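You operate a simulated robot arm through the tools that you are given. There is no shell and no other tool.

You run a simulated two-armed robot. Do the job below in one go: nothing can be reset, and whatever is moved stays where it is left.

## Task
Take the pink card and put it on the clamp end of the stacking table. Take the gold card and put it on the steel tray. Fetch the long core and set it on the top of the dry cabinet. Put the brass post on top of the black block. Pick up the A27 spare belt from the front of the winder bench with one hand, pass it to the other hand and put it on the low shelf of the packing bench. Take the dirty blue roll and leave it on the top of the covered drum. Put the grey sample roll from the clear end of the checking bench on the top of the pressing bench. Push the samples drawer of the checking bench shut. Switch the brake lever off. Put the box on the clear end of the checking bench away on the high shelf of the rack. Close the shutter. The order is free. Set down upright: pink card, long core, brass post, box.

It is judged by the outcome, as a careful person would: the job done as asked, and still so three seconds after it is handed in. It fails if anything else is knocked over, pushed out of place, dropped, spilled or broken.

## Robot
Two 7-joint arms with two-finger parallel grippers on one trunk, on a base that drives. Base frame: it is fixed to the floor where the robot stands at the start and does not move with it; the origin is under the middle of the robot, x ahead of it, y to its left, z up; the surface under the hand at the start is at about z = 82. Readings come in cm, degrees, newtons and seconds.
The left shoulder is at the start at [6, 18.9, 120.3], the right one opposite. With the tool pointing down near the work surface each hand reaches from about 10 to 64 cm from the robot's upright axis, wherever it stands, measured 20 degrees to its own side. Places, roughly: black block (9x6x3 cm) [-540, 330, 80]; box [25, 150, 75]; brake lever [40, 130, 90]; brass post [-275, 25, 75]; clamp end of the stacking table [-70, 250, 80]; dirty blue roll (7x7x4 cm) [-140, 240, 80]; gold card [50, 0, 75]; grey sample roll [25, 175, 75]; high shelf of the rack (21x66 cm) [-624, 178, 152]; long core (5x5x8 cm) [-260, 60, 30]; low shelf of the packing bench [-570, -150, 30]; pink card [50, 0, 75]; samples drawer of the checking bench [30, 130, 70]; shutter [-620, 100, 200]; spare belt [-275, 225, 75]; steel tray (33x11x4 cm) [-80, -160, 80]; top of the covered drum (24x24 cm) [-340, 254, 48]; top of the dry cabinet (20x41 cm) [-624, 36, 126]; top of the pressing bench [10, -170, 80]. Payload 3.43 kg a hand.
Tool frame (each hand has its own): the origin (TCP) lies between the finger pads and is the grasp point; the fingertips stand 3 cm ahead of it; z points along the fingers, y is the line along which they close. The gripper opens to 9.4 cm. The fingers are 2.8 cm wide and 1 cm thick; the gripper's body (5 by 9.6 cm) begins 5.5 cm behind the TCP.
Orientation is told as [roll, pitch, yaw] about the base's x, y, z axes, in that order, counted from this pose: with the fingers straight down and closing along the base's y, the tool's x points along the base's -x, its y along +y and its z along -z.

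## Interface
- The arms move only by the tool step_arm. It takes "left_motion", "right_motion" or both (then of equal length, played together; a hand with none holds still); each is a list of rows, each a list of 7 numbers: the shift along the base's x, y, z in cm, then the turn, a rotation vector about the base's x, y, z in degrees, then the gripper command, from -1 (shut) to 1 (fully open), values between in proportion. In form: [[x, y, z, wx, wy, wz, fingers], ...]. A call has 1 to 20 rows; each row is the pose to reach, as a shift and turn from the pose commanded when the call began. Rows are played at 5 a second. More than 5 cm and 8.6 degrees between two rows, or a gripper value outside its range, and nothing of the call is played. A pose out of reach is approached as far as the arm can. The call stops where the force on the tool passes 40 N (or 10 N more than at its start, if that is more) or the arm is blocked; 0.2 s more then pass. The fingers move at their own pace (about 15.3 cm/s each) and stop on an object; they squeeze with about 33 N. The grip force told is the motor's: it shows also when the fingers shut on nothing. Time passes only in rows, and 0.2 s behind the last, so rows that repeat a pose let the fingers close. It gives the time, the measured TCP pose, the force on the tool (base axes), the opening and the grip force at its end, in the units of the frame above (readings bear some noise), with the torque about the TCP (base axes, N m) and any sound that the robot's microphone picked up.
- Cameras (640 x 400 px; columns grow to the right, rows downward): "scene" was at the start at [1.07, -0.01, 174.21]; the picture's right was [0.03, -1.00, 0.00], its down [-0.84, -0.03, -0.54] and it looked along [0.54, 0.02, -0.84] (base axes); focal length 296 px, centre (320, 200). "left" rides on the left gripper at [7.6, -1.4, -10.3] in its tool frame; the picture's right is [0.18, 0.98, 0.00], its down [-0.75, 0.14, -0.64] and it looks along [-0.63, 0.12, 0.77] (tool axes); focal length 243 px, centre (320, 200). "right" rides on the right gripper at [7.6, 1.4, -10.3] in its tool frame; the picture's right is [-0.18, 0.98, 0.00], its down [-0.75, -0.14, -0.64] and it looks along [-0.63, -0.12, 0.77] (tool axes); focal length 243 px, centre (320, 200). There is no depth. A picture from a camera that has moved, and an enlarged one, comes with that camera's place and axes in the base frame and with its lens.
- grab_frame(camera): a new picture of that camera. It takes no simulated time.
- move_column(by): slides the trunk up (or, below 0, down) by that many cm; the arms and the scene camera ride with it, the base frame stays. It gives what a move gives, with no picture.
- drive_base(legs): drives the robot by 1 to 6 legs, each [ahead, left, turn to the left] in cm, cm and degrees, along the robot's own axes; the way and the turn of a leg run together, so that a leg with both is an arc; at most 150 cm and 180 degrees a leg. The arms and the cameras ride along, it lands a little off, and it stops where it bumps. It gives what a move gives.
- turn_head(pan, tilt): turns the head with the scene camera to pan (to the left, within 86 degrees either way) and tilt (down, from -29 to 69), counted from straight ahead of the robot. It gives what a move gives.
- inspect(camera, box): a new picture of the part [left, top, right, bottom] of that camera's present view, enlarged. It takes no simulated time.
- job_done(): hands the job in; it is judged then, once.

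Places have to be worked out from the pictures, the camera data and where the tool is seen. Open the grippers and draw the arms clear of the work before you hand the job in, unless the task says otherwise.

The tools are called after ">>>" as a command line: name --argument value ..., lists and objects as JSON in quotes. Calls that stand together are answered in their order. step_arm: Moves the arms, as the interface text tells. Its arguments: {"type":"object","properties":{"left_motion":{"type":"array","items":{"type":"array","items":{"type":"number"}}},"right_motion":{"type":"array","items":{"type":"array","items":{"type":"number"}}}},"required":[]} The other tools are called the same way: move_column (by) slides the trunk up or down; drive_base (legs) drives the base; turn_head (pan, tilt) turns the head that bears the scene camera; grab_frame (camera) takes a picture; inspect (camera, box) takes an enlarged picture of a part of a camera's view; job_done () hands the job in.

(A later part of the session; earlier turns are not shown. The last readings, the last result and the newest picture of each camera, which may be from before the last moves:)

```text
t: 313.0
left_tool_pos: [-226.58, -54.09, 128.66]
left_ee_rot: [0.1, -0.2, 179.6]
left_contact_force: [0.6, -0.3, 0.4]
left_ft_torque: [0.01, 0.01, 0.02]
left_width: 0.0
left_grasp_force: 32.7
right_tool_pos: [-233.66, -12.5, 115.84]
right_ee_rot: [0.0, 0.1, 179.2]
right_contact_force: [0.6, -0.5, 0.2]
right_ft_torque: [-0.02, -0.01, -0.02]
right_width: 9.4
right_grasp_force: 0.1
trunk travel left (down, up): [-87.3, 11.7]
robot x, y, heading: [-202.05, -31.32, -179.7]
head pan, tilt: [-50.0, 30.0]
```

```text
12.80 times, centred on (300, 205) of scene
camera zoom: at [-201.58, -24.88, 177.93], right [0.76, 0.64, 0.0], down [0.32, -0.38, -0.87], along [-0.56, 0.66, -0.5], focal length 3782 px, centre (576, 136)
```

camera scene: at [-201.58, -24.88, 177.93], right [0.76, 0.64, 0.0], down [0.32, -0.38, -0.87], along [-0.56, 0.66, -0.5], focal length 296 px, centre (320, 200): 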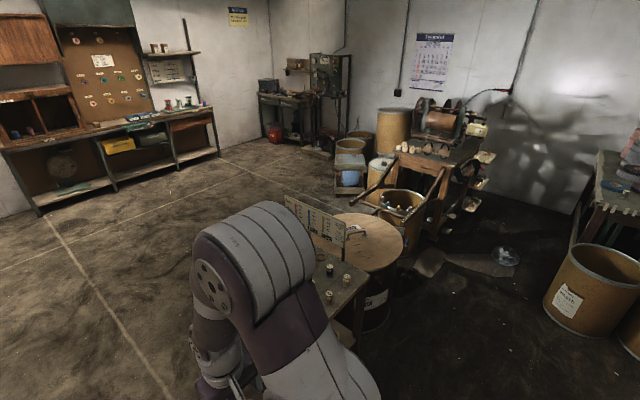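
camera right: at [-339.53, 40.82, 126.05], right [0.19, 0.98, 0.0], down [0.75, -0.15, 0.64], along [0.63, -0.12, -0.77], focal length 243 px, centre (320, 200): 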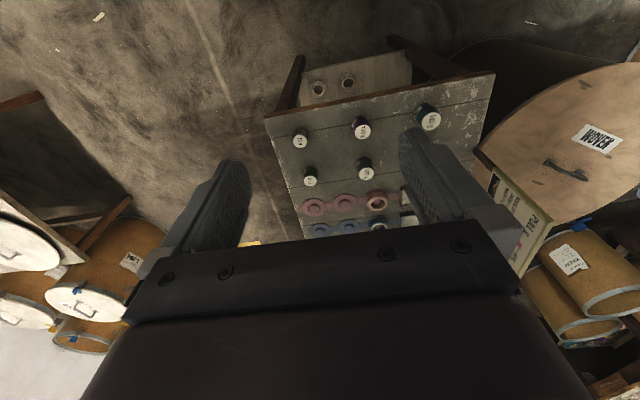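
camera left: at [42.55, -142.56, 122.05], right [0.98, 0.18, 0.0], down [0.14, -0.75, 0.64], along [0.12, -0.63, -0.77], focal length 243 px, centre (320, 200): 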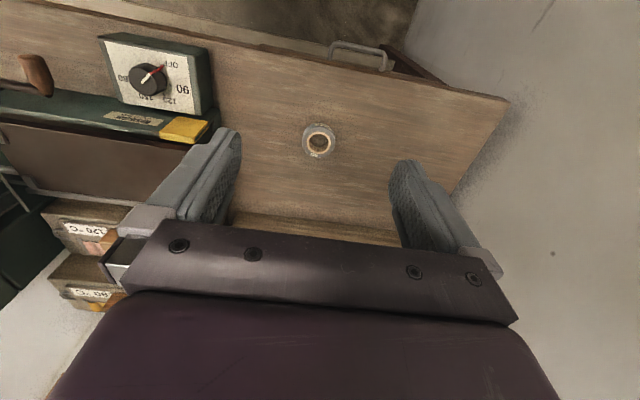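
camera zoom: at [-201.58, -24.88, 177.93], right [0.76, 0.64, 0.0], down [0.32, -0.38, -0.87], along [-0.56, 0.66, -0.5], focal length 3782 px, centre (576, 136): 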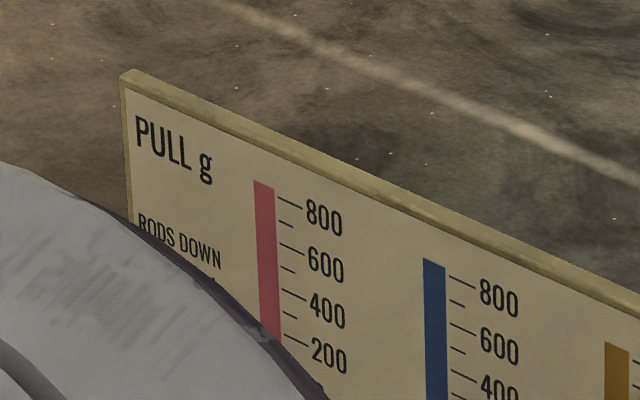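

The chart says pull = weight × post × rods, so the "x" pieces are the posts. By rising friction (steel, brass, wood and so on), and by its place, the dark metallic x1.4 post is the brass one. First the core: I'll drive to the east side, well back, facing the table.

>>> drive_base --legs '[[12, 0, 0], [0, -72, 0], [-24, 0, 0]]'

>>> turn_head --pan 0 --tilt 45

>>> grab_frame --camera "scene"

```text
t: 319.1
left_tool_pos: [-213.81, 17.01, 128.63]
left_ee_rot: [0.0, 0.0, -179.7]
left_contact_force: [0.4, 0.2, 0.7]
left_ft_torque: [-0.02, -0.02, -0.01]
left_width: 0.0
left_grasp_force: 33.1
right_tool_pos: [-221.25, 58.28, 115.73]
right_ee_rot: [0.1, 0.0, 179.8]
right_contact_force: [-0.5, -0.5, 0.0]
right_ft_torque: [0.02, 0.0, 0.03]
right_width: 9.38
right_grasp_force: 0.0
trunk travel left (down, up): [-87.3, 11.7]
robot x, y, heading: [-189.34, 39.57, -179.0]
head pan, tilt: [-50.0, 30.0]
```

```text
t: 320.3
left_tool_pos: [-213.73, 16.92, 128.75]
left_ee_rot: [-0.1, -0.2, -179.6]
left_contact_force: [0.5, -0.1, 0.0]
left_ft_torque: [0.01, 0.03, -0.06]
left_width: 0.0
left_grasp_force: 33.1
right_tool_pos: [-221.2, 58.37, 115.89]
right_ee_rot: [-0.1, 0.1, 179.8]
right_contact_force: [0.9, 0.7, 0.4]
right_ft_torque: [-0.03, 0.01, 0.03]
right_width: 9.42
right_grasp_force: 0.2
trunk travel left (down, up): [-87.3, 11.7]
robot x, y, heading: [-188.83, 39.79, -179.0]
head pan, tilt: [0.0, 45.0]
```

```text
taken
camera scene: at [-191.27, 39.44, 175.67], right [-0.01, 1.0, 0.0], down [0.71, 0.01, -0.71], along [-0.71, -0.01, -0.71], focal length 296 px, centre (320, 200)
```

scene: 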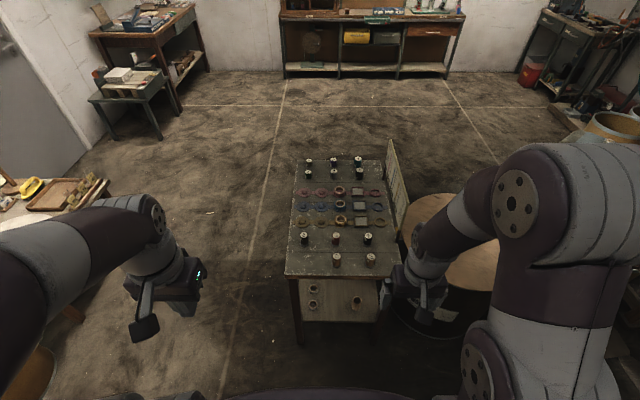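

I'm well placed. I'll lower the trunk 60 cm so the arm can reach under the table top, and look again.

>>> move_column --by -60

>>> turn_head --pan -10 --tilt 45

>>> grab_frame --camera "scene"

>>> grab_frame --camera "right"

```text
refused: -60 is not a number from -40 to 40
```

```text
t: 321.0
left_tool_pos: [-213.68, 16.9, 128.78]
left_ee_rot: [0.1, -0.1, -179.7]
left_contact_force: [-0.5, 0.6, -0.5]
left_ft_torque: [-0.01, -0.02, -0.01]
left_width: 0.01
left_grasp_force: 32.8
right_tool_pos: [-221.23, 58.36, 115.92]
right_ee_rot: [0.0, 0.1, 179.8]
right_contact_force: [0.3, -0.4, 0.0]
right_ft_torque: [-0.02, -0.02, -0.01]
right_width: 9.41
right_grasp_force: 0.0
trunk travel left (down, up): [-87.3, 11.7]
robot x, y, heading: [-189.45, 39.27, -178.9]
head pan, tilt: [-10.0, 45.0]
```

```text
taken
camera scene: at [-191.12, 40.84, 175.67], right [0.16, 0.99, 0.0], down [0.7, -0.11, -0.71], along [-0.7, 0.11, -0.71], focal length 296 px, centre (320, 200)
```

scene: 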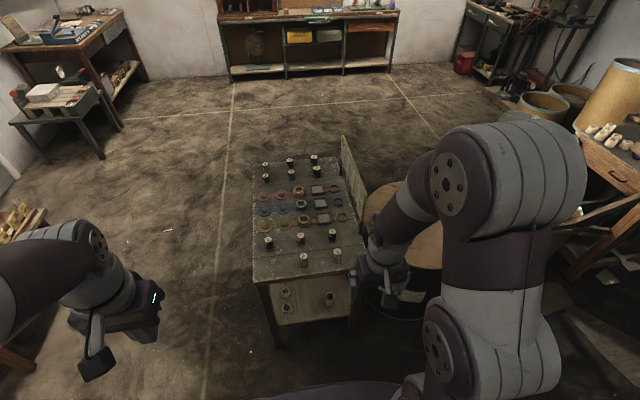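

```text
taken
camera right: at [-213.6, 56.95, 126.06], right [-0.19, -0.98, 0.0], down [-0.75, 0.14, 0.64], along [-0.63, 0.12, -0.77], focal length 243 px, centre (320, 200)
```

right: 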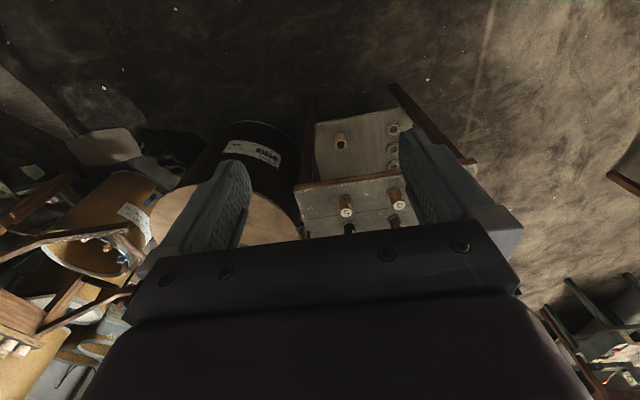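

The trunk moves at most 40 cm per call, so I'll lower it in two steps.

>>> move_column --by -40

>>> move_column --by -20

>>> grab_frame --camera "scene"

>>> grab_frame --camera "right"

```text
t: 324.8
left_tool_pos: [-213.76, 16.92, 88.66]
left_ee_rot: [0.0, -0.1, -179.7]
left_contact_force: [0.5, 0.6, -0.5]
left_ft_torque: [-0.01, 0.0, -0.01]
left_width: 0.0
left_grasp_force: 32.9
right_tool_pos: [-221.22, 58.42, 75.84]
right_ee_rot: [0.0, 0.1, 179.8]
right_contact_force: [-0.2, 0.9, 0.3]
right_ft_torque: [0.03, 0.0, 0.02]
right_width: 9.41
right_grasp_force: 0.1
trunk travel left (down, up): [-47.3, 51.7]
robot x, y, heading: [-189.27, 39.74, -179.1]
head pan, tilt: [-10.0, 45.0]
```

```text
t: 327.0
left_tool_pos: [-213.78, 16.94, 68.67]
left_ee_rot: [0.0, -0.1, -179.7]
left_contact_force: [1.1, 0.5, 0.8]
left_ft_torque: [-0.05, 0.0, 0.03]
left_width: 0.0
left_grasp_force: 33.3
right_tool_pos: [-221.24, 58.45, 55.82]
right_ee_rot: [-0.1, 0.1, 179.8]
right_contact_force: [0.4, 0.6, 1.1]
right_ft_torque: [0.03, 0.0, -0.01]
right_width: 9.39
right_grasp_force: 0.1
trunk travel left (down, up): [-27.3, 71.7]
robot x, y, heading: [-189.05, 39.72, -179.0]
head pan, tilt: [-10.0, 45.0]
```

```text
taken
camera scene: at [-191.13, 40.84, 115.67], right [0.16, 0.99, 0.0], down [0.7, -0.11, -0.71], along [-0.7, 0.11, -0.71], focal length 296 px, centre (320, 200)
```

scene: 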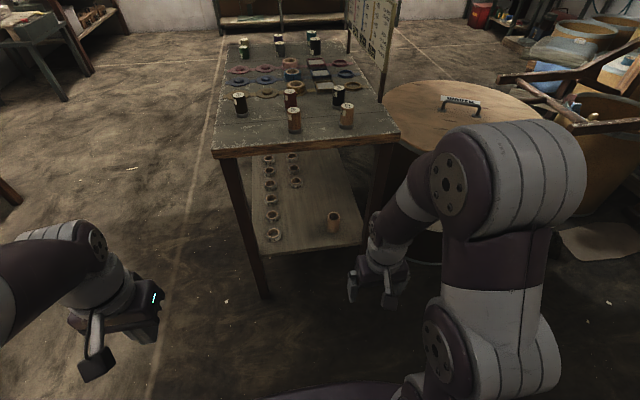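

```text
taken
camera right: at [-213.62, 56.95, 66.06], right [-0.19, -0.98, 0.0], down [-0.75, 0.14, 0.64], along [-0.63, 0.12, -0.77], focal length 243 px, centre (320, 200)
```

right: 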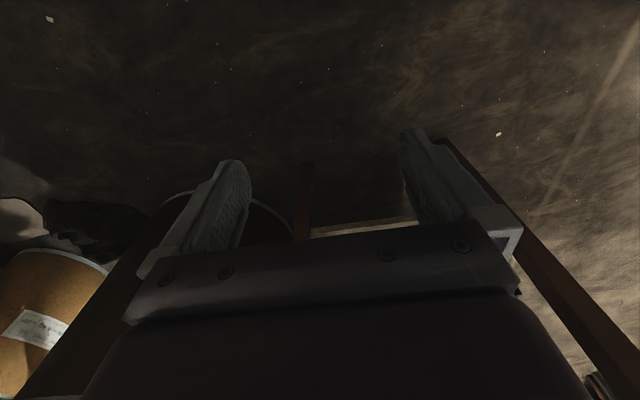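

I'll zoom on the core from this lower view to fix its position and the shelf height.

>>> inspect --camera "scene" --box '[240, 140, 400, 260]'

>>> inspect --camera "scene" --box '[310, 195, 358, 240]'

```text
3.33 times, centred on (320, 200) of scene
camera zoom: at [-191.13, 40.84, 115.67], right [0.16, 0.99, 0.0], down [0.7, -0.11, -0.71], along [-0.7, 0.11, -0.71], focal length 985 px, centre (320, 200)
```

zoom: 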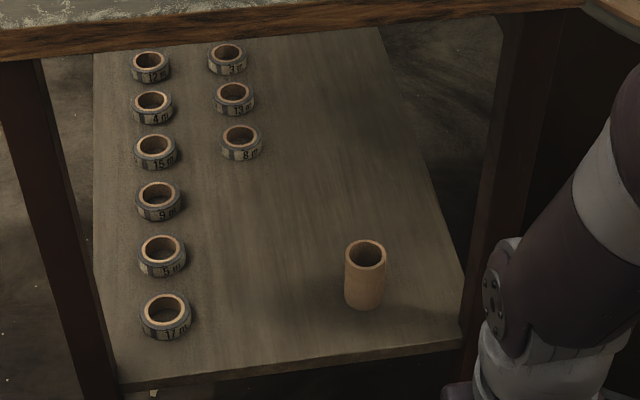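

```text
8.89 times, centred on (334, 218) of scene
camera zoom: at [-191.13, 40.84, 115.67], right [0.16, 0.99, 0.0], down [0.7, -0.11, -0.71], along [-0.7, 0.11, -0.71], focal length 2626 px, centre (196, 44)
```

zoom: 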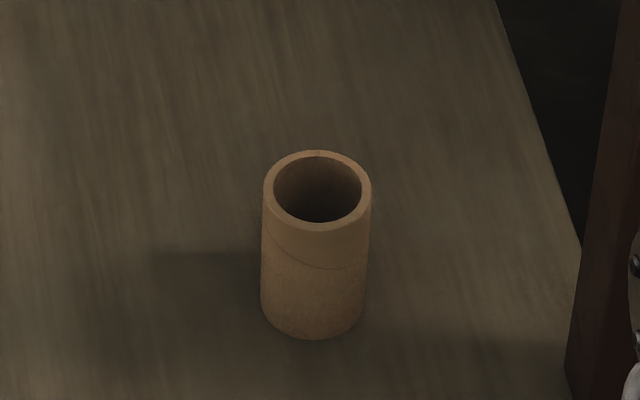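

The core's axis is at (-260, 57) with its top near z 36.4 and the shelf at about 28.4. I'll bring the right hand toward the table edge and tilt it 60° forward, still outside the table.

>>> step_arm --right_motion '[[-4, -0.3, -1, 0, 0, 0, 1], [-8, -0.6, -2, 0, 0, 0, 1], [-12, -1, -3, 0, 0, 0, 1], [-16, -1.4, -4, 0, 0, 0, 1], [-17, -1.4, -5, 0, 8, 0, 1], [-17.5, -1.4, -6, 0, 16, 0, 1], [-18, -1.4, -7, 0, 24, 0, 1], [-18.5, -1.4, -8, 0, 32, 0, 1], [-19, -1.4, -9, 0, 40, 0, 1], [-19.5, -1.4, -10, 0, 48, 0, 1], [-20, -1.4, -11, 0, 56, 0, 1], [-20.5, -1.4, -12, 0, 60, 0, 1]]'

>>> grab_frame --camera "right"

>>> grab_frame --camera "scene"

```text
t: 329.6
left_tool_pos: [-213.75, 16.91, 68.7]
left_ee_rot: [0.0, -0.1, -179.7]
left_contact_force: [-0.2, 0.0, -0.2]
left_ft_torque: [-0.03, 0.0, 0.01]
left_width: 0.02
left_grasp_force: 33.2
right_tool_pos: [-241.71, 57.04, 43.84]
right_ee_rot: [0.1, -60.1, 179.7]
right_contact_force: [-0.4, 0.7, 0.4]
right_ft_torque: [0.01, -0.02, -0.01]
right_width: 9.4
right_grasp_force: 0.0
right hand out of reach, approached as far as the arm can: row 9, 10
trunk travel left (down, up): [-27.3, 71.7]
robot x, y, heading: [-189.13, 39.47, -179.5]
head pan, tilt: [-10.0, 45.0]
```

```text
taken
camera right: at [-228.94, 55.59, 42.37], right [-0.09, -0.98, 0.16], down [0.18, 0.14, 0.97], along [-0.98, 0.12, 0.16], focal length 243 px, centre (320, 200)
```

right: 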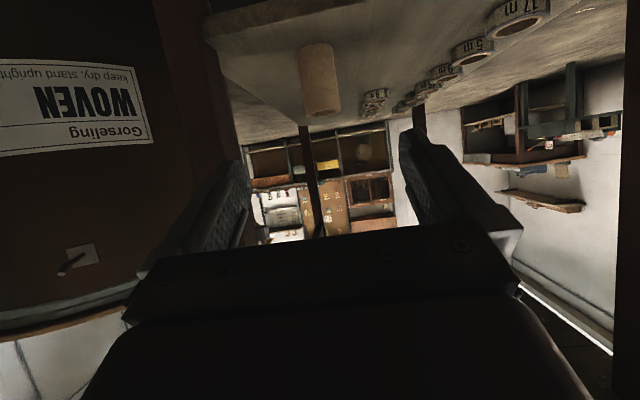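

```text
taken
camera scene: at [-191.15, 40.85, 115.67], right [0.16, 0.99, 0.0], down [0.7, -0.11, -0.71], along [-0.7, 0.11, -0.71], focal length 296 px, centre (320, 200)
```

scene: 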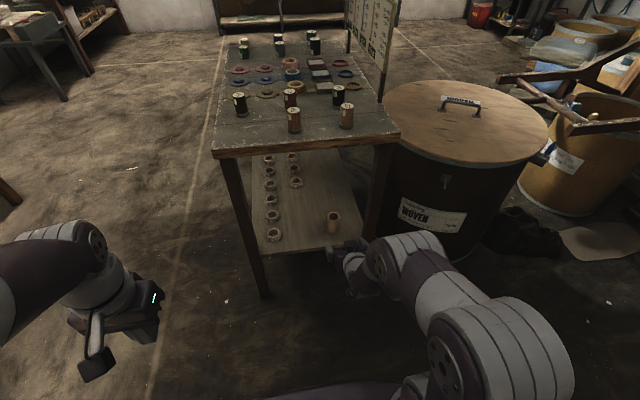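

Good: the core hangs dead centre between the fingers' directions. I'll advance along the tool axis most of the way.

>>> step_arm --right_motion '[[-3.1, 0.1, -1.8, 0, 0, 0, 1], [-6.2, 0.1, -3.6, 0, 0, 0, 1], [-9.3, 0.1, -5.4, 0, 0, 0, 1], [-12.4, 0.1, -7.2, 0, 0, 0, 1]]'

>>> grab_frame --camera "right"

```text
t: 330.6
left_tool_pos: [-213.78, 16.9, 68.76]
left_ee_rot: [0.0, 0.0, -179.8]
left_contact_force: [-1.0, 0.3, 0.2]
left_ft_torque: [-0.02, 0.03, -0.01]
left_width: 0.01
left_grasp_force: 32.4
right_tool_pos: [-254.06, 56.92, 36.75]
right_ee_rot: [0.3, -59.8, 179.5]
right_contact_force: [-0.3, -0.8, 0.0]
right_ft_torque: [-0.02, -0.03, 0.03]
right_width: 9.42
right_grasp_force: 0.1
trunk travel left (down, up): [-27.3, 71.7]
robot x, y, heading: [-189.46, 39.61, -179.1]
head pan, tilt: [-10.0, 45.0]
```

```text
taken
camera right: at [-241.49, 55.52, 35.21], right [-0.09, -0.98, 0.16], down [0.18, 0.14, 0.97], along [-0.98, 0.12, 0.16], focal length 243 px, centre (320, 200)
```

right: 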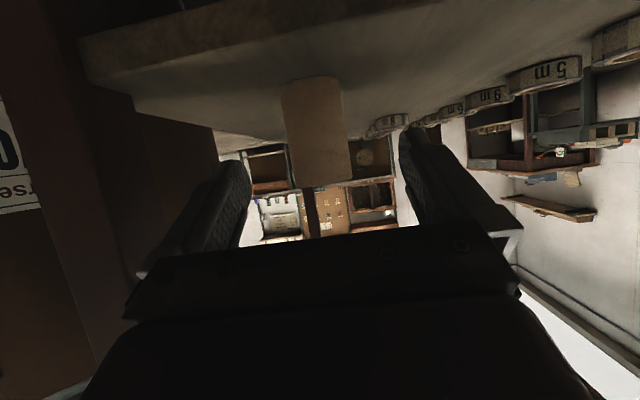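

Nearly there, with the core centred between the fingers. I'll move the last few centimetres and close.

>>> step_arm --right_motion '[[-2.2, 0.2, -1.0, 0, 0, 0, 1], [-4.4, 0.3, -2.0, 0, 0, 0, 1], [-6.4, 0.3, -2.8, 0, 0, 0, 1], [-6.4, 0.3, -2.8, 0, 0, 0, 1], [-6.4, 0.3, -2.8, 0, 0, 0, -1], [-6.4, 0.3, -2.8, 0, 0, 0, -1], [-6.4, 0.3, -2.8, 0, 0, 0, -1]]'

>>> grab_frame --camera "right"

```text
t: 332.2
left_tool_pos: [-213.65, 16.89, 68.61]
left_ee_rot: [0.0, -0.2, -179.7]
left_contact_force: [-0.4, 0.7, 0.1]
left_ft_torque: [0.01, 0.02, 0.01]
left_width: 0.01
left_grasp_force: 33.4
right_tool_pos: [-260.4, 57.44, 33.83]
right_ee_rot: [0.2, -59.9, 179.6]
right_contact_force: [-0.1, 0.5, 0.2]
right_ft_torque: [0.01, 0.04, 0.01]
right_width: 4.67
right_grasp_force: 33.2
trunk travel left (down, up): [-27.3, 71.7]
robot x, y, heading: [-189.48, 39.65, -179.3]
head pan, tilt: [-10.0, 45.0]
```

```text
taken
camera right: at [-247.77, 55.95, 32.34], right [-0.09, -0.98, 0.16], down [0.18, 0.14, 0.97], along [-0.98, 0.12, 0.16], focal length 243 px, centre (320, 200)
```

right: 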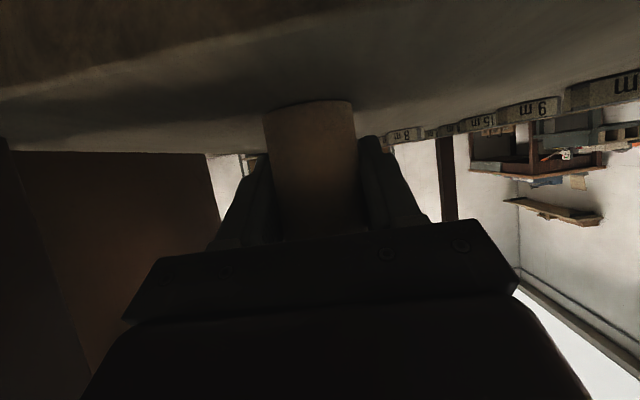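

The core is gripped at 4.7 cm. I'll lift it a little and draw it straight out from under the table.

>>> step_arm --right_motion '[[0, 0, 1.5, 0, 0, 0, -1], [0, 0, 3, 0, 0, 0, -1], [3, 0, 4, 0, 0, 0, -1], [7, 0, 5.5, 0, 0, 0, -1], [11, 0, 7, 0, 0, 0, -1], [15, 0, 8.5, 0, 0, 0, -1], [18.5, 0, 10, 0, 0, 0, -1]]'

>>> grab_frame --camera "right"

>>> grab_frame --camera "scene"

```text
t: 333.8
left_tool_pos: [-213.74, 16.78, 68.71]
left_ee_rot: [-0.1, -0.1, -179.7]
left_contact_force: [-0.3, 0.4, -1.0]
left_ft_torque: [0.01, 0.02, 0.0]
left_width: 0.0
left_grasp_force: 33.1
right_tool_pos: [-241.99, 57.46, 43.83]
right_ee_rot: [0.4, -60.0, 179.6]
right_contact_force: [0.0, 0.9, -0.2]
right_ft_torque: [0.02, 0.01, 0.0]
right_width: 4.67
right_grasp_force: 33.4
trunk travel left (down, up): [-27.3, 71.7]
robot x, y, heading: [-189.17, 39.81, -179.0]
head pan, tilt: [-10.0, 45.0]
```

```text
taken
camera right: at [-229.3, 56.04, 42.36], right [-0.09, -0.98, 0.16], down [0.18, 0.14, 0.97], along [-0.98, 0.12, 0.16], focal length 243 px, centre (320, 200)
```

right: 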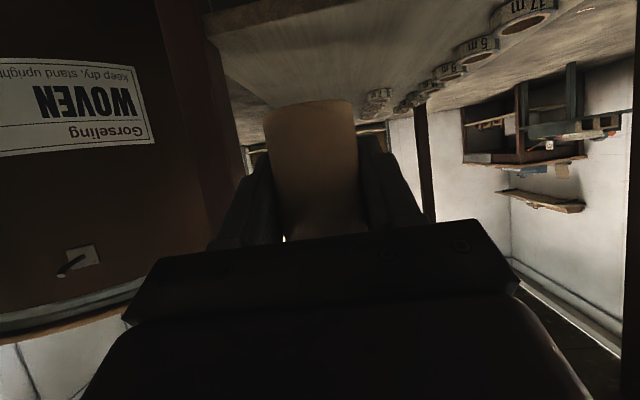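

```text
taken
camera scene: at [-191.13, 40.84, 115.67], right [0.16, 0.99, 0.0], down [0.7, -0.11, -0.71], along [-0.7, 0.11, -0.71], focal length 296 px, centre (320, 200)
```

scene: 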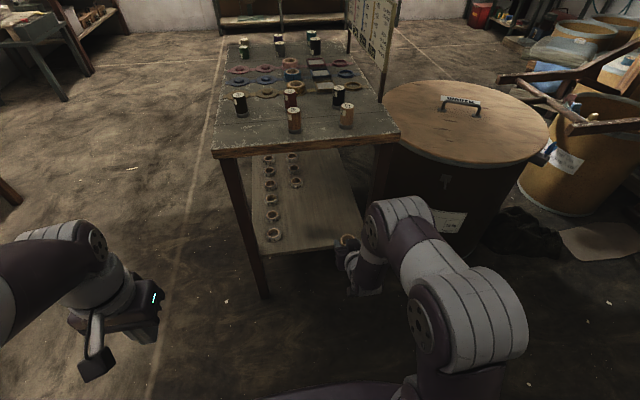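

The core is out and the shelf is undisturbed. I'll back the base off 15 cm for room, then un-tilt the hand.

>>> drive_base --legs '[[-15, 0, 0]]'

>>> step_arm --right_motion '[[-2, 0, 1, 0, -8, 0, -1], [-3, 0, 2.5, 0, -16, 0, -1], [-3, 0, 4, 0, -24, 0, -1], [-3, 0, 5.5, 0, -32, 0, -1], [-3, 0, 7, 0, -40, 0, -1], [-2, 0, 8.5, 0, -48, 0, -1], [-1, 0, 10, 0, -56, 0, -1], [1, 0, 11, 0, -60, 0, -1], [5, 0, 12, 0, -60, 0, -1], [9, 0, 12, 0, -60, 0, -1]]'

>>> grab_frame --camera "right"

```text
t: 335.2
left_tool_pos: [-198.83, 17.2, 68.74]
left_ee_rot: [-0.1, -0.1, -179.8]
left_contact_force: [-0.5, 0.5, -0.2]
left_ft_torque: [0.0, -0.03, 0.01]
left_width: 0.03
left_grasp_force: 32.8
right_tool_pos: [-226.91, 57.86, 43.84]
right_ee_rot: [0.3, -59.9, 179.5]
right_contact_force: [-0.8, -0.6, -0.8]
right_ft_torque: [-0.01, -0.01, 0.01]
right_width: 4.67
right_grasp_force: 33.6
trunk travel left (down, up): [-27.3, 71.7]
robot x, y, heading: [-174.04, 39.71, -179.3]
head pan, tilt: [-10.0, 45.0]
```

```text
t: 337.4
left_tool_pos: [-198.67, 17.22, 68.65]
left_ee_rot: [0.0, 0.0, -179.8]
left_contact_force: [0.8, 0.4, 0.1]
left_ft_torque: [-0.01, 0.04, -0.01]
left_width: 0.0
left_grasp_force: 33.1
right_tool_pos: [-217.93, 57.64, 55.86]
right_ee_rot: [-0.2, 0.0, 179.6]
right_contact_force: [0.1, -0.1, 0.5]
right_ft_torque: [0.0, 0.0, -0.01]
right_width: 4.65
right_grasp_force: 33.2
right hand out of reach, approached as far as the arm can: row 4, 5
trunk travel left (down, up): [-27.3, 71.7]
robot x, y, heading: [-174.02, 40.04, -179.3]
head pan, tilt: [-10.0, 45.0]
```

```text
taken
camera right: at [-210.28, 56.23, 66.12], right [-0.19, -0.98, 0.0], down [-0.75, 0.14, 0.64], along [-0.63, 0.12, -0.77], focal length 243 px, centre (320, 200)
```

right: 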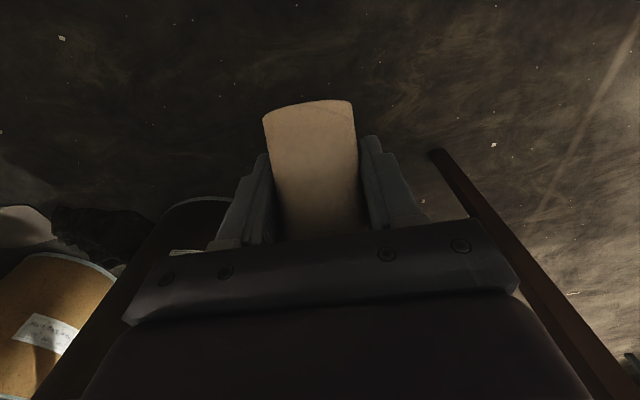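

Next I'll raise the trunk again, then drive forward so the left hand can reach the x1.4 post.

>>> move_column --by 40

>>> move_column --by 20

>>> drive_base --legs '[[45, 0, -0.7]]'

>>> turn_head --pan 0 --tilt 50

>>> grab_frame --camera "scene"

>>> grab_frame --camera "left"

```text
t: 341.2
left_tool_pos: [-198.71, 17.05, 108.71]
left_ee_rot: [0.0, -0.1, -179.8]
left_contact_force: [0.3, 0.4, -0.7]
left_ft_torque: [-0.01, -0.01, 0.02]
left_width: 0.0
left_grasp_force: 32.6
right_tool_pos: [-218.0, 57.6, 95.98]
right_ee_rot: [-0.2, 0.1, 179.7]
right_contact_force: [-0.4, -0.1, 0.4]
right_ft_torque: [-0.01, 0.0, -0.01]
right_width: 4.67
right_grasp_force: 33.0
trunk travel left (down, up): [-67.3, 31.7]
robot x, y, heading: [-173.75, 40.15, -179.3]
head pan, tilt: [-10.0, 45.0]
```

```text
t: 343.4
left_tool_pos: [-198.7, 17.23, 128.54]
left_ee_rot: [0.1, -0.2, -179.7]
left_contact_force: [0.6, 0.5, 0.5]
left_ft_torque: [-0.01, -0.01, -0.02]
left_width: 0.0
left_grasp_force: 33.1
right_tool_pos: [-217.94, 57.74, 115.88]
right_ee_rot: [-0.2, 0.1, 179.7]
right_contact_force: [0.4, -0.6, -0.4]
right_ft_torque: [-0.03, 0.02, 0.0]
right_width: 4.67
right_grasp_force: 32.3
trunk travel left (down, up): [-87.3, 11.7]
robot x, y, heading: [-174.04, 40.11, -179.5]
head pan, tilt: [-10.0, 45.0]
```

```text
t: 346.1
left_tool_pos: [-245.17, 17.29, 128.71]
left_ee_rot: [0.0, -0.1, 179.5]
left_contact_force: [-0.4, 0.4, 0.2]
left_ft_torque: [-0.02, 0.01, -0.01]
left_width: 0.01
left_grasp_force: 33.4
right_tool_pos: [-263.84, 58.03, 115.89]
right_ee_rot: [-0.2, 0.0, 179.0]
right_contact_force: [0.0, 0.1, 0.0]
right_ft_torque: [0.04, 0.01, -0.03]
right_width: 4.68
right_grasp_force: 32.9
trunk travel left (down, up): [-87.3, 11.7]
robot x, y, heading: [-220.39, 39.36, 179.6]
head pan, tilt: [-10.0, 45.0]
```

```text
t: 346.9
left_tool_pos: [-245.27, 17.26, 128.67]
left_ee_rot: [0.0, 0.0, 179.4]
left_contact_force: [-0.6, -0.3, 0.3]
left_ft_torque: [-0.03, -0.01, -0.01]
left_width: 0.01
left_grasp_force: 32.6
right_tool_pos: [-263.9, 58.22, 115.93]
right_ee_rot: [-0.3, 0.0, 179.1]
right_contact_force: [0.4, -0.9, -0.9]
right_ft_torque: [0.04, 0.02, -0.03]
right_width: 4.65
right_grasp_force: 32.6
trunk travel left (down, up): [-87.3, 11.7]
robot x, y, heading: [-220.75, 39.98, 179.8]
head pan, tilt: [0.0, 50.0]
```

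```text
taken
camera scene: at [-222.12, 39.47, 174.98], right [0.0, 1.0, 0.0], down [0.77, 0.0, -0.64], along [-0.64, 0.0, -0.77], focal length 296 px, centre (320, 200)
```

scene: 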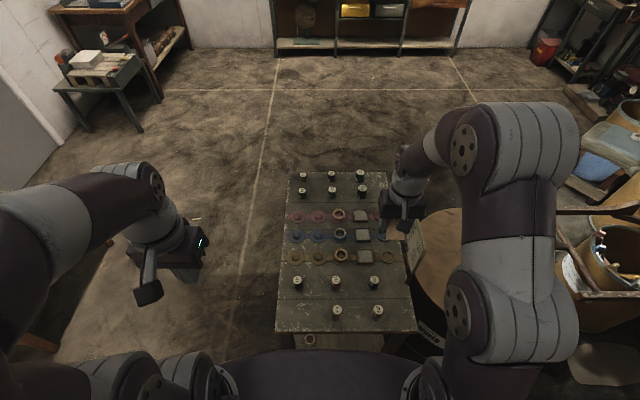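

```text
taken
camera left: at [-237.77, 18.65, 138.84], right [0.17, -0.98, 0.0], down [-0.75, -0.13, 0.64], along [-0.63, -0.11, -0.77], focal length 243 px, centre (320, 200)
```

left: 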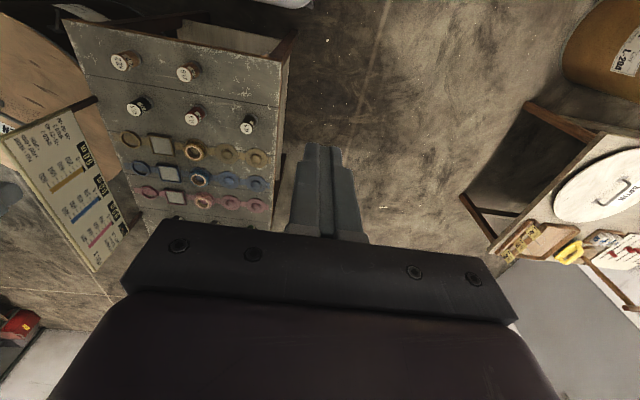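

The left camera sees the posts and the board. I'll zoom in on both.

>>> inspect --camera "left" --box '[80, 30, 280, 155]'

>>> inspect --camera "left" --box '[0, 90, 140, 270]'

>>> inspect --camera "scene" --box '[275, 265, 375, 325]'

```text
3.20 times, centred on (180, 92) of left
camera zoom: at [-237.77, 18.65, 138.84], right [0.17, -0.98, 0.0], down [-0.75, -0.13, 0.64], along [-0.63, -0.11, -0.77], focal length 776 px, centre (768, 544)
```

zoom: 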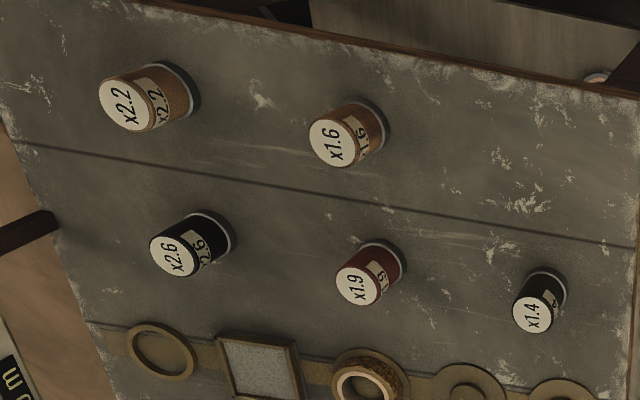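

```text
2.22 times, centred on (70, 180) of left
camera zoom: at [-237.77, 18.65, 138.84], right [0.17, -0.98, 0.0], down [-0.75, -0.13, 0.64], along [-0.63, -0.11, -0.77], focal length 539 px, centre (876, 244)
```

zoom: 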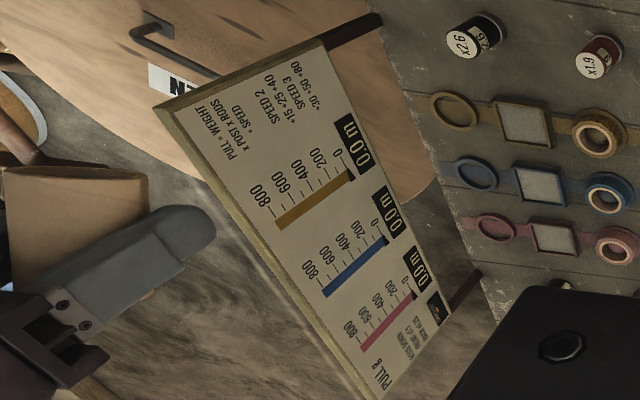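

```text
6.40 times, centred on (325, 295) of scene
camera zoom: at [-222.12, 39.47, 174.98], right [0.0, 1.0, 0.0], down [0.77, 0.0, -0.64], along [-0.64, 0.0, -0.77], focal length 1891 px, centre (288, -408)
```

zoom: 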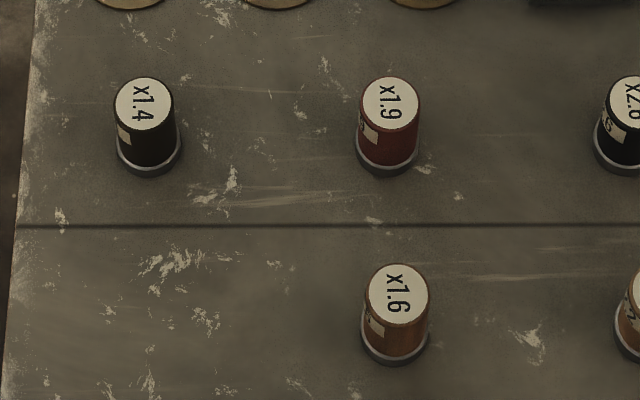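

The x1.4 post is the only one that fits the given place, but its colour is unclear from here. I'll bring the left hand over it for a close look before deciding.

>>> step_arm --left_motion '[[-3, 3, -3, 0, 0, 0, 0], [-6, 6, -6, 0, 0, 0, 1], [-9, 9, -9, 0, 0, 0, 1], [-11, 11, -12.5, 0, 0, 0, 1], [-12, 13, -16.5, 0, 0, 0, 1], [-12, 14, -20.5, 0, 0, 0, 1], [-12, 14, -24.5, 0, 0, 0, 1]]'

>>> grab_frame --camera "left"

>>> inspect --camera "left" --box '[240, 40, 400, 140]'

```text
refused: row 1 steps farther than a row can; nothing moved
```

```text
taken
camera left: at [-237.77, 18.65, 138.84], right [0.17, -0.98, 0.0], down [-0.75, -0.13, 0.64], along [-0.63, -0.11, -0.77], focal length 243 px, centre (320, 200)
```

left: 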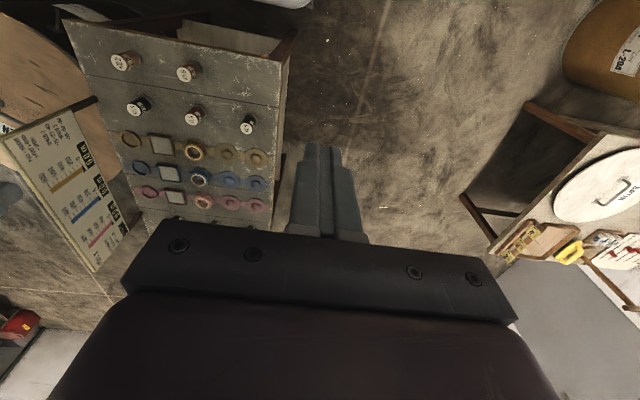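

```text
4.00 times, centred on (320, 90) of left
camera zoom: at [-237.77, 18.65, 138.84], right [0.17, -0.98, 0.0], down [-0.75, -0.13, 0.64], along [-0.63, -0.11, -0.77], focal length 970 px, centre (320, 640)
```

zoom: 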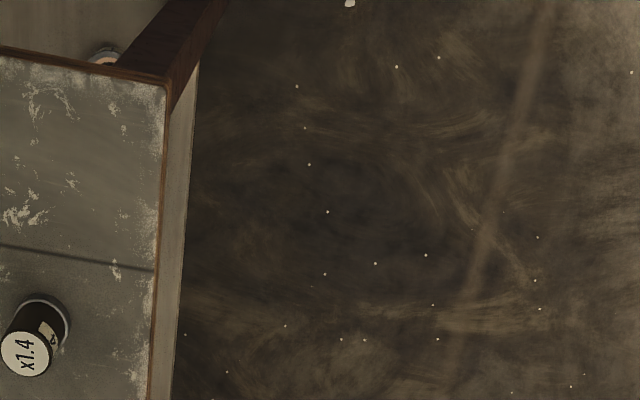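

The first row was slightly over 5 cm, so I'll resend with shorter steps.

>>> step_arm --left_motion '[[-2.5, 2.5, -3, 0, 0, 0, 0], [-5, 5, -6, 0, 0, 0, 1], [-7.5, 7.5, -9, 0, 0, 0, 1], [-9.5, 9.5, -12.5, 0, 0, 0, 1], [-10.5, 11.5, -16.5, 0, 0, 0, 1], [-11, 13, -20.5, 0, 0, 0, 1], [-11, 14, -24.5, 0, 0, 0, 1]]'

>>> grab_frame --camera "left"

>>> inspect --camera "left" --box '[160, 60, 400, 210]'

```text
t: 348.5
left_tool_pos: [-256.01, 31.34, 103.94]
left_ee_rot: [0.1, -0.2, 179.3]
left_contact_force: [0.0, -0.4, -0.3]
left_ft_torque: [-0.02, -0.03, 0.05]
left_width: 9.42
left_grasp_force: 0.1
right_tool_pos: [-264.05, 58.13, 115.85]
right_ee_rot: [-0.2, 0.1, 179.0]
right_contact_force: [0.4, -0.2, -0.7]
right_ft_torque: [0.01, 0.01, 0.02]
right_width: 4.62
right_grasp_force: 33.0
trunk travel left (down, up): [-87.3, 11.7]
robot x, y, heading: [-220.54, 40.02, 179.8]
head pan, tilt: [0.0, 50.0]
```

```text
taken
camera left: at [-248.49, 32.62, 113.97], right [0.17, -0.98, 0.0], down [-0.75, -0.13, 0.64], along [-0.63, -0.11, -0.77], focal length 243 px, centre (320, 200)
```

left: 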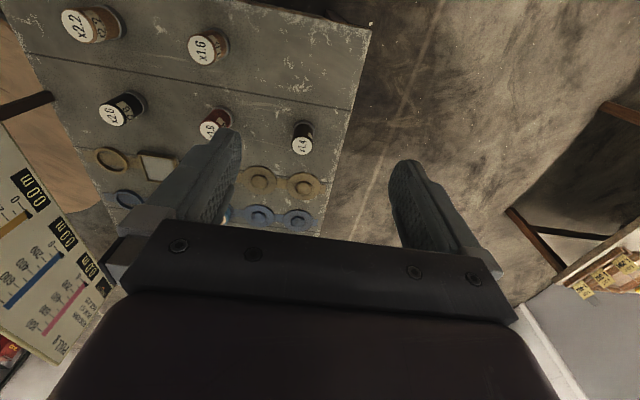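

```text
2.67 times, centred on (280, 135) of left
camera zoom: at [-248.49, 32.62, 113.97], right [0.17, -0.98, 0.0], down [-0.75, -0.13, 0.64], along [-0.63, -0.11, -0.77], focal length 647 px, centre (427, 373)
```

zoom: 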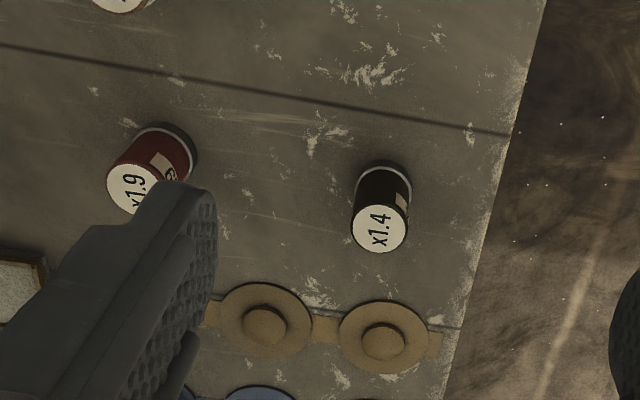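

>>> inspect --camera "left" --box '[282, 112, 322, 162]'

>>> inspect --camera "left" --box '[180, 20, 240, 70]'

>>> inspect --camera "left" --box '[50, 0, 150, 135]'

```text
8.00 times, centred on (302, 137) of left
camera zoom: at [-248.49, 32.62, 113.97], right [0.17, -0.98, 0.0], down [-0.75, -0.13, 0.64], along [-0.63, -0.11, -0.77], focal length 1941 px, centre (464, 704)
```

zoom: 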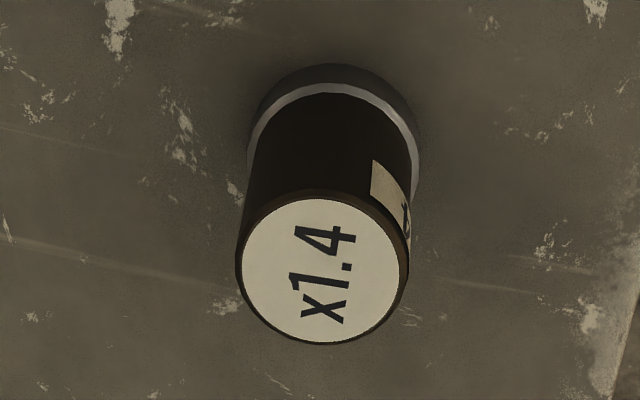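

```text
8.00 times, centred on (210, 45) of left
camera zoom: at [-248.49, 32.62, 113.97], right [0.17, -0.98, 0.0], down [-0.75, -0.13, 0.64], along [-0.63, -0.11, -0.77], focal length 1941 px, centre (1200, 1440)
```

zoom: 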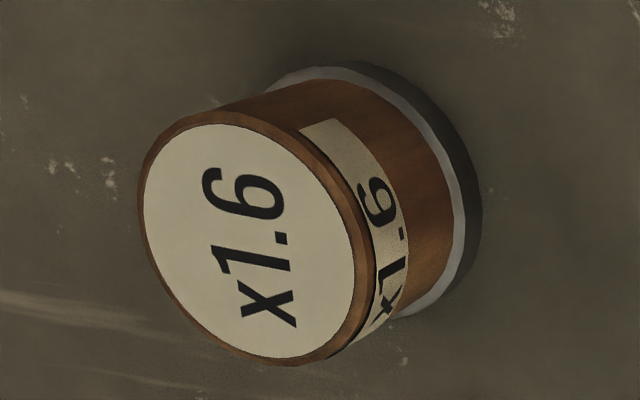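

```text
2.96 times, centred on (100, 68) of left
camera zoom: at [-248.49, 32.62, 113.97], right [0.17, -0.98, 0.0], down [-0.75, -0.13, 0.64], along [-0.63, -0.11, -0.77], focal length 719 px, centre (972, 593)
```

zoom: 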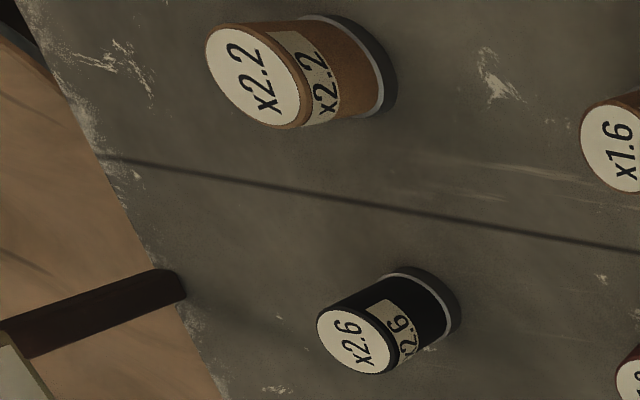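

Close up, x1.4's bevelled rim shows bronze metal, while x1.6 is wood grain and x2.2 leather, so x1.4 is the brass post, at (-265.4, 32.2). I'll move over it and go down to grip.

>>> step_arm --left_motion '[[-3, 0.3, 0, 0, 0, 0, 1], [-6, 0.6, -1, 0, 0, 0, 1], [-9.4, 0.9, -3, 0, 0, 0, 1], [-9.4, 0.9, -7, 0, 0, 0, 1], [-9.4, 0.9, -11, 0, 0, 0, 1], [-9.4, 0.9, -15, 0, 0, 0, 1]]'

>>> grab_frame --camera "left"

```text
t: 349.9
left_tool_pos: [-265.97, 32.19, 89.08]
left_ee_rot: [0.1, 0.1, 179.4]
left_contact_force: [0.6, 0.6, 0.4]
left_ft_torque: [0.01, 0.06, -0.01]
left_width: 9.37
left_grasp_force: 0.0
right_tool_pos: [-264.07, 58.04, 115.88]
right_ee_rot: [-0.3, 0.1, 179.0]
right_contact_force: [-0.1, -0.4, -0.2]
right_ft_torque: [-0.02, -0.02, 0.01]
right_width: 4.67
right_grasp_force: 33.1
trunk travel left (down, up): [-87.3, 11.7]
robot x, y, heading: [-219.92, 39.64, 179.7]
head pan, tilt: [0.0, 50.0]
```

```text
taken
camera left: at [-258.34, 33.5, 99.24], right [0.17, -0.98, 0.0], down [-0.75, -0.13, 0.64], along [-0.63, -0.11, -0.77], focal length 243 px, centre (320, 200)
```

left: 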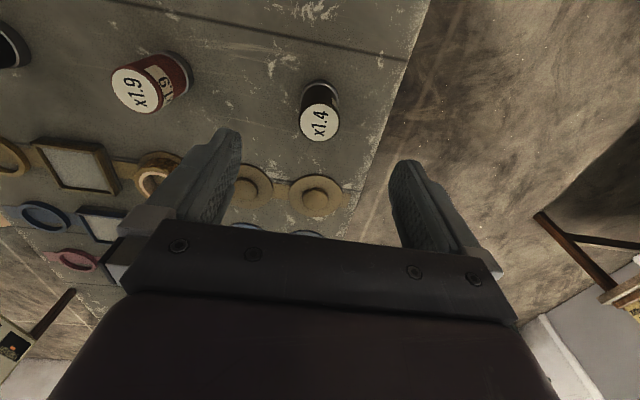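

Aligned. I'll descend the last 9 cm and close on the post.

>>> step_arm --left_motion '[[0.4, 0.1, -3, 0, 0, 0, 1], [0.4, 0.1, -6, 0, 0, 0, 1], [0.4, 0.1, -9, 0, 0, 0, 1], [0.4, 0.1, -9, 0, 0, 0, 1], [0.4, 0.1, -9, 0, 0, 0, -1], [0.4, 0.1, -9, 0, 0, 0, -1], [0.4, 0.1, -9, 0, 0, 0, -1], [0.4, 0.1, -9, 0, 0, 0, -1]]'

>>> grab_frame --camera "left"

```text
t: 351.7
left_tool_pos: [-265.45, 32.36, 80.02]
left_ee_rot: [0.0, -0.1, 179.3]
left_contact_force: [0.1, -0.7, 1.2]
left_ft_torque: [0.01, 0.04, 0.02]
left_width: 3.14
left_grasp_force: 33.2
right_tool_pos: [-263.98, 58.01, 115.89]
right_ee_rot: [-0.2, 0.2, 178.9]
right_contact_force: [0.9, 1.3, -0.5]
right_ft_torque: [0.03, 0.01, 0.02]
right_width: 4.66
right_grasp_force: 32.9
trunk travel left (down, up): [-87.3, 11.7]
robot x, y, heading: [-220.36, 39.73, 179.7]
head pan, tilt: [0.0, 50.0]
```

```text
taken
camera left: at [-257.86, 33.72, 90.26], right [0.17, -0.98, 0.0], down [-0.75, -0.13, 0.64], along [-0.63, -0.11, -0.77], focal length 243 px, centre (320, 200)
```

left: 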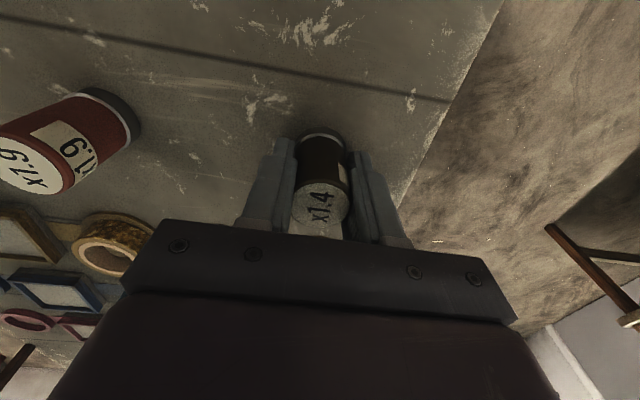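

The post is held at 3.1 cm. I'll lift it straight up and draw it back to the carry position.

>>> step_arm --left_motion '[[0, 0, 2, 0, 0, 0, -1], [0, 0, 5, 0, 0, 0, -1], [0, 0, 9, 0, 0, 0, -1], [0, 0, 13.5, 0, 0, 0, -1], [0, 0, 18, 0, 0, 0, -1], [0, 0, 22.5, 0, 0, 0, -1], [0, 0, 27, 0, 0, 0, -1], [3, -2, 30, 0, 0, 0, -1], [6, -5, 32, 0, 0, 0, -1], [9.5, -8, 33, 0, 0, 0, -1], [13, -10.5, 33, 0, 0, 0, -1]]' --right_motion '[[0, 0, 0, 0, 0, 0, -1], [0, 0, 0, 0, 0, 0, -1], [0, 0, 0, 0, 0, 0, -1], [0, 0, 0, 0, 0, 0, -1], [1.5, 0, 0, 0, 0, 0, -1], [3, 0, 0, 0, 0, 0, -1], [5, 0, 0, 0, 0, 0, -1], [7, 0, 0, 0, 0, 0, -1], [9, 0, 0, 0, 0, 0, -1], [11, 0, 0, 0, 0, 0, -1], [12, 0, 0, 0, 0, 0, -1]]'

>>> grab_frame --camera "left"

```text
t: 354.1
left_tool_pos: [-251.99, 21.73, 113.26]
left_ee_rot: [0.0, -0.2, 179.2]
left_contact_force: [0.4, -0.3, -2.4]
left_ft_torque: [0.05, 0.02, 0.0]
left_width: 3.14
left_grasp_force: 33.1
right_tool_pos: [-251.74, 57.92, 116.04]
right_ee_rot: [-0.2, 0.0, 179.0]
right_contact_force: [0.4, 1.0, 0.6]
right_ft_torque: [0.04, 0.01, 0.02]
right_width: 4.65
right_grasp_force: 32.7
trunk travel left (down, up): [-87.3, 11.7]
robot x, y, heading: [-220.68, 39.77, 179.7]
head pan, tilt: [0.0, 50.0]
```

```text
taken
camera left: at [-244.36, 23.13, 123.57], right [0.17, -0.98, 0.0], down [-0.75, -0.13, 0.64], along [-0.63, -0.11, -0.77], focal length 243 px, centre (320, 200)
```

left: 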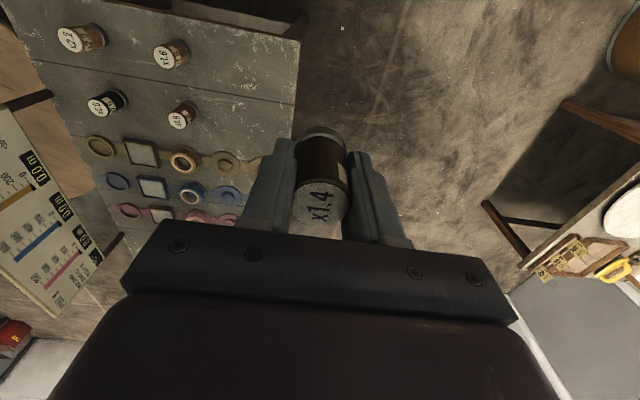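

The heavy little post confirms metal. With core and post in hand I'll drive west, passing south of the small table.

>>> drive_base --legs '[[-8, 0, 0.3], [0, 63, 0], [150, 0, 0], [120, 0, 0]]'

>>> turn_head --pan -10 --tilt 20

>>> grab_frame --camera "scene"

```text
t: 370.7
left_tool_pos: [-506.4, -55.46, 113.49]
left_ee_rot: [0.0, -0.1, -175.4]
left_contact_force: [-0.1, 1.0, -2.1]
left_ft_torque: [0.01, 0.02, -0.02]
left_width: 3.13
left_grasp_force: 33.7
right_tool_pos: [-509.42, -19.51, 116.09]
right_ee_rot: [-0.1, 0.1, -175.8]
right_contact_force: [-0.4, 0.0, -0.7]
right_ft_torque: [-0.01, -0.02, 0.01]
right_width: 4.62
right_grasp_force: 33.4
trunk travel left (down, up): [-87.3, 11.7]
robot x, y, heading: [-476.38, -34.7, -175.2]
head pan, tilt: [0.0, 50.0]
```

```text
t: 371.6
left_tool_pos: [-506.31, -55.5, 113.42]
left_ee_rot: [0.0, -0.1, -175.4]
left_contact_force: [-0.1, -0.1, -1.8]
left_ft_torque: [0.0, 0.01, -0.01]
left_width: 3.18
left_grasp_force: 33.0
right_tool_pos: [-509.44, -19.48, 115.97]
right_ee_rot: [-0.2, 0.1, -175.9]
right_contact_force: [-0.4, -0.8, -0.3]
right_ft_torque: [0.0, 0.02, 0.01]
right_width: 4.64
right_grasp_force: 33.3
trunk travel left (down, up): [-87.3, 11.7]
robot x, y, heading: [-476.4, -34.82, -175.1]
head pan, tilt: [-10.0, 20.0]
```

```text
taken
camera scene: at [-479.62, -33.82, 179.53], right [0.09, 1.0, 0.0], down [0.34, -0.03, -0.94], along [-0.94, 0.08, -0.34], focal length 296 px, centre (320, 200)
```

scene: 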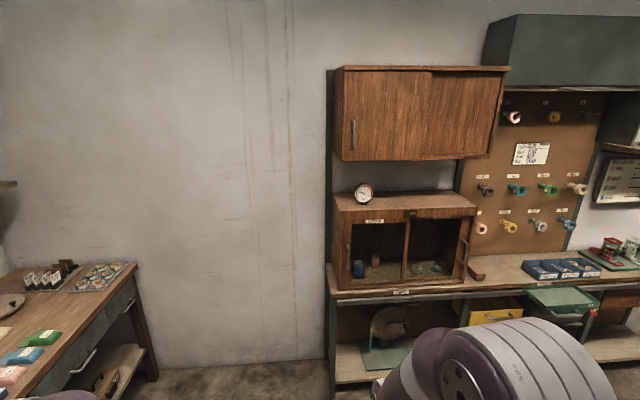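

The dry cabinet's top front edge is near x -613, with the right-hand part free and about 24 cm of height below the wall cupboard. I'll square up and drive in front of it.

>>> drive_base --legs '[[0, 0, -4.8], [0, -53, 0], [60, 0, 0]]'

>>> turn_head --pan -10 --tilt 35

>>> grab_frame --camera "scene"

```text
t: 378.2
left_tool_pos: [-567.69, -1.2, 113.32]
left_ee_rot: [0.0, -0.1, -178.9]
left_contact_force: [-0.7, -0.1, -1.3]
left_ft_torque: [-0.02, -0.02, -0.01]
left_width: 3.14
left_grasp_force: 33.4
right_tool_pos: [-568.58, 35.08, 116.04]
right_ee_rot: [-0.2, 0.0, -179.3]
right_contact_force: [0.6, -0.4, -0.4]
right_ft_torque: [0.02, 0.0, 0.01]
right_width: 4.64
right_grasp_force: 33.0
trunk travel left (down, up): [-87.3, 11.7]
robot x, y, heading: [-536.64, 17.43, -178.1]
head pan, tilt: [-10.0, 20.0]
```

```text
t: 379.0
left_tool_pos: [-567.79, -1.09, 113.29]
left_ee_rot: [0.0, 0.0, -179.0]
left_contact_force: [-0.6, -0.3, -2.0]
left_ft_torque: [-0.01, 0.02, 0.0]
left_width: 3.13
left_grasp_force: 32.6
right_tool_pos: [-568.69, 35.0, 115.94]
right_ee_rot: [-0.2, 0.1, -179.4]
right_contact_force: [-1.0, 0.2, -0.3]
right_ft_torque: [-0.04, -0.02, 0.01]
right_width: 4.61
right_grasp_force: 32.7
trunk travel left (down, up): [-87.3, 11.7]
robot x, y, heading: [-536.53, 17.62, -178.4]
head pan, tilt: [-10.0, 35.0]
```

```text
taken
camera scene: at [-539.28, 18.85, 177.16], right [0.15, 0.99, 0.0], down [0.57, -0.08, -0.82], along [-0.81, 0.12, -0.57], focal length 296 px, centre (320, 200)
```

scene: 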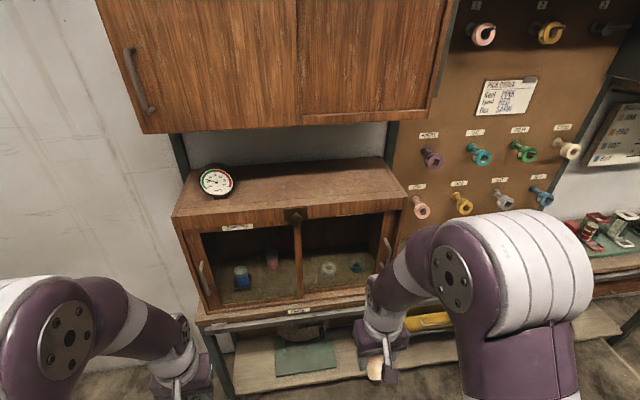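

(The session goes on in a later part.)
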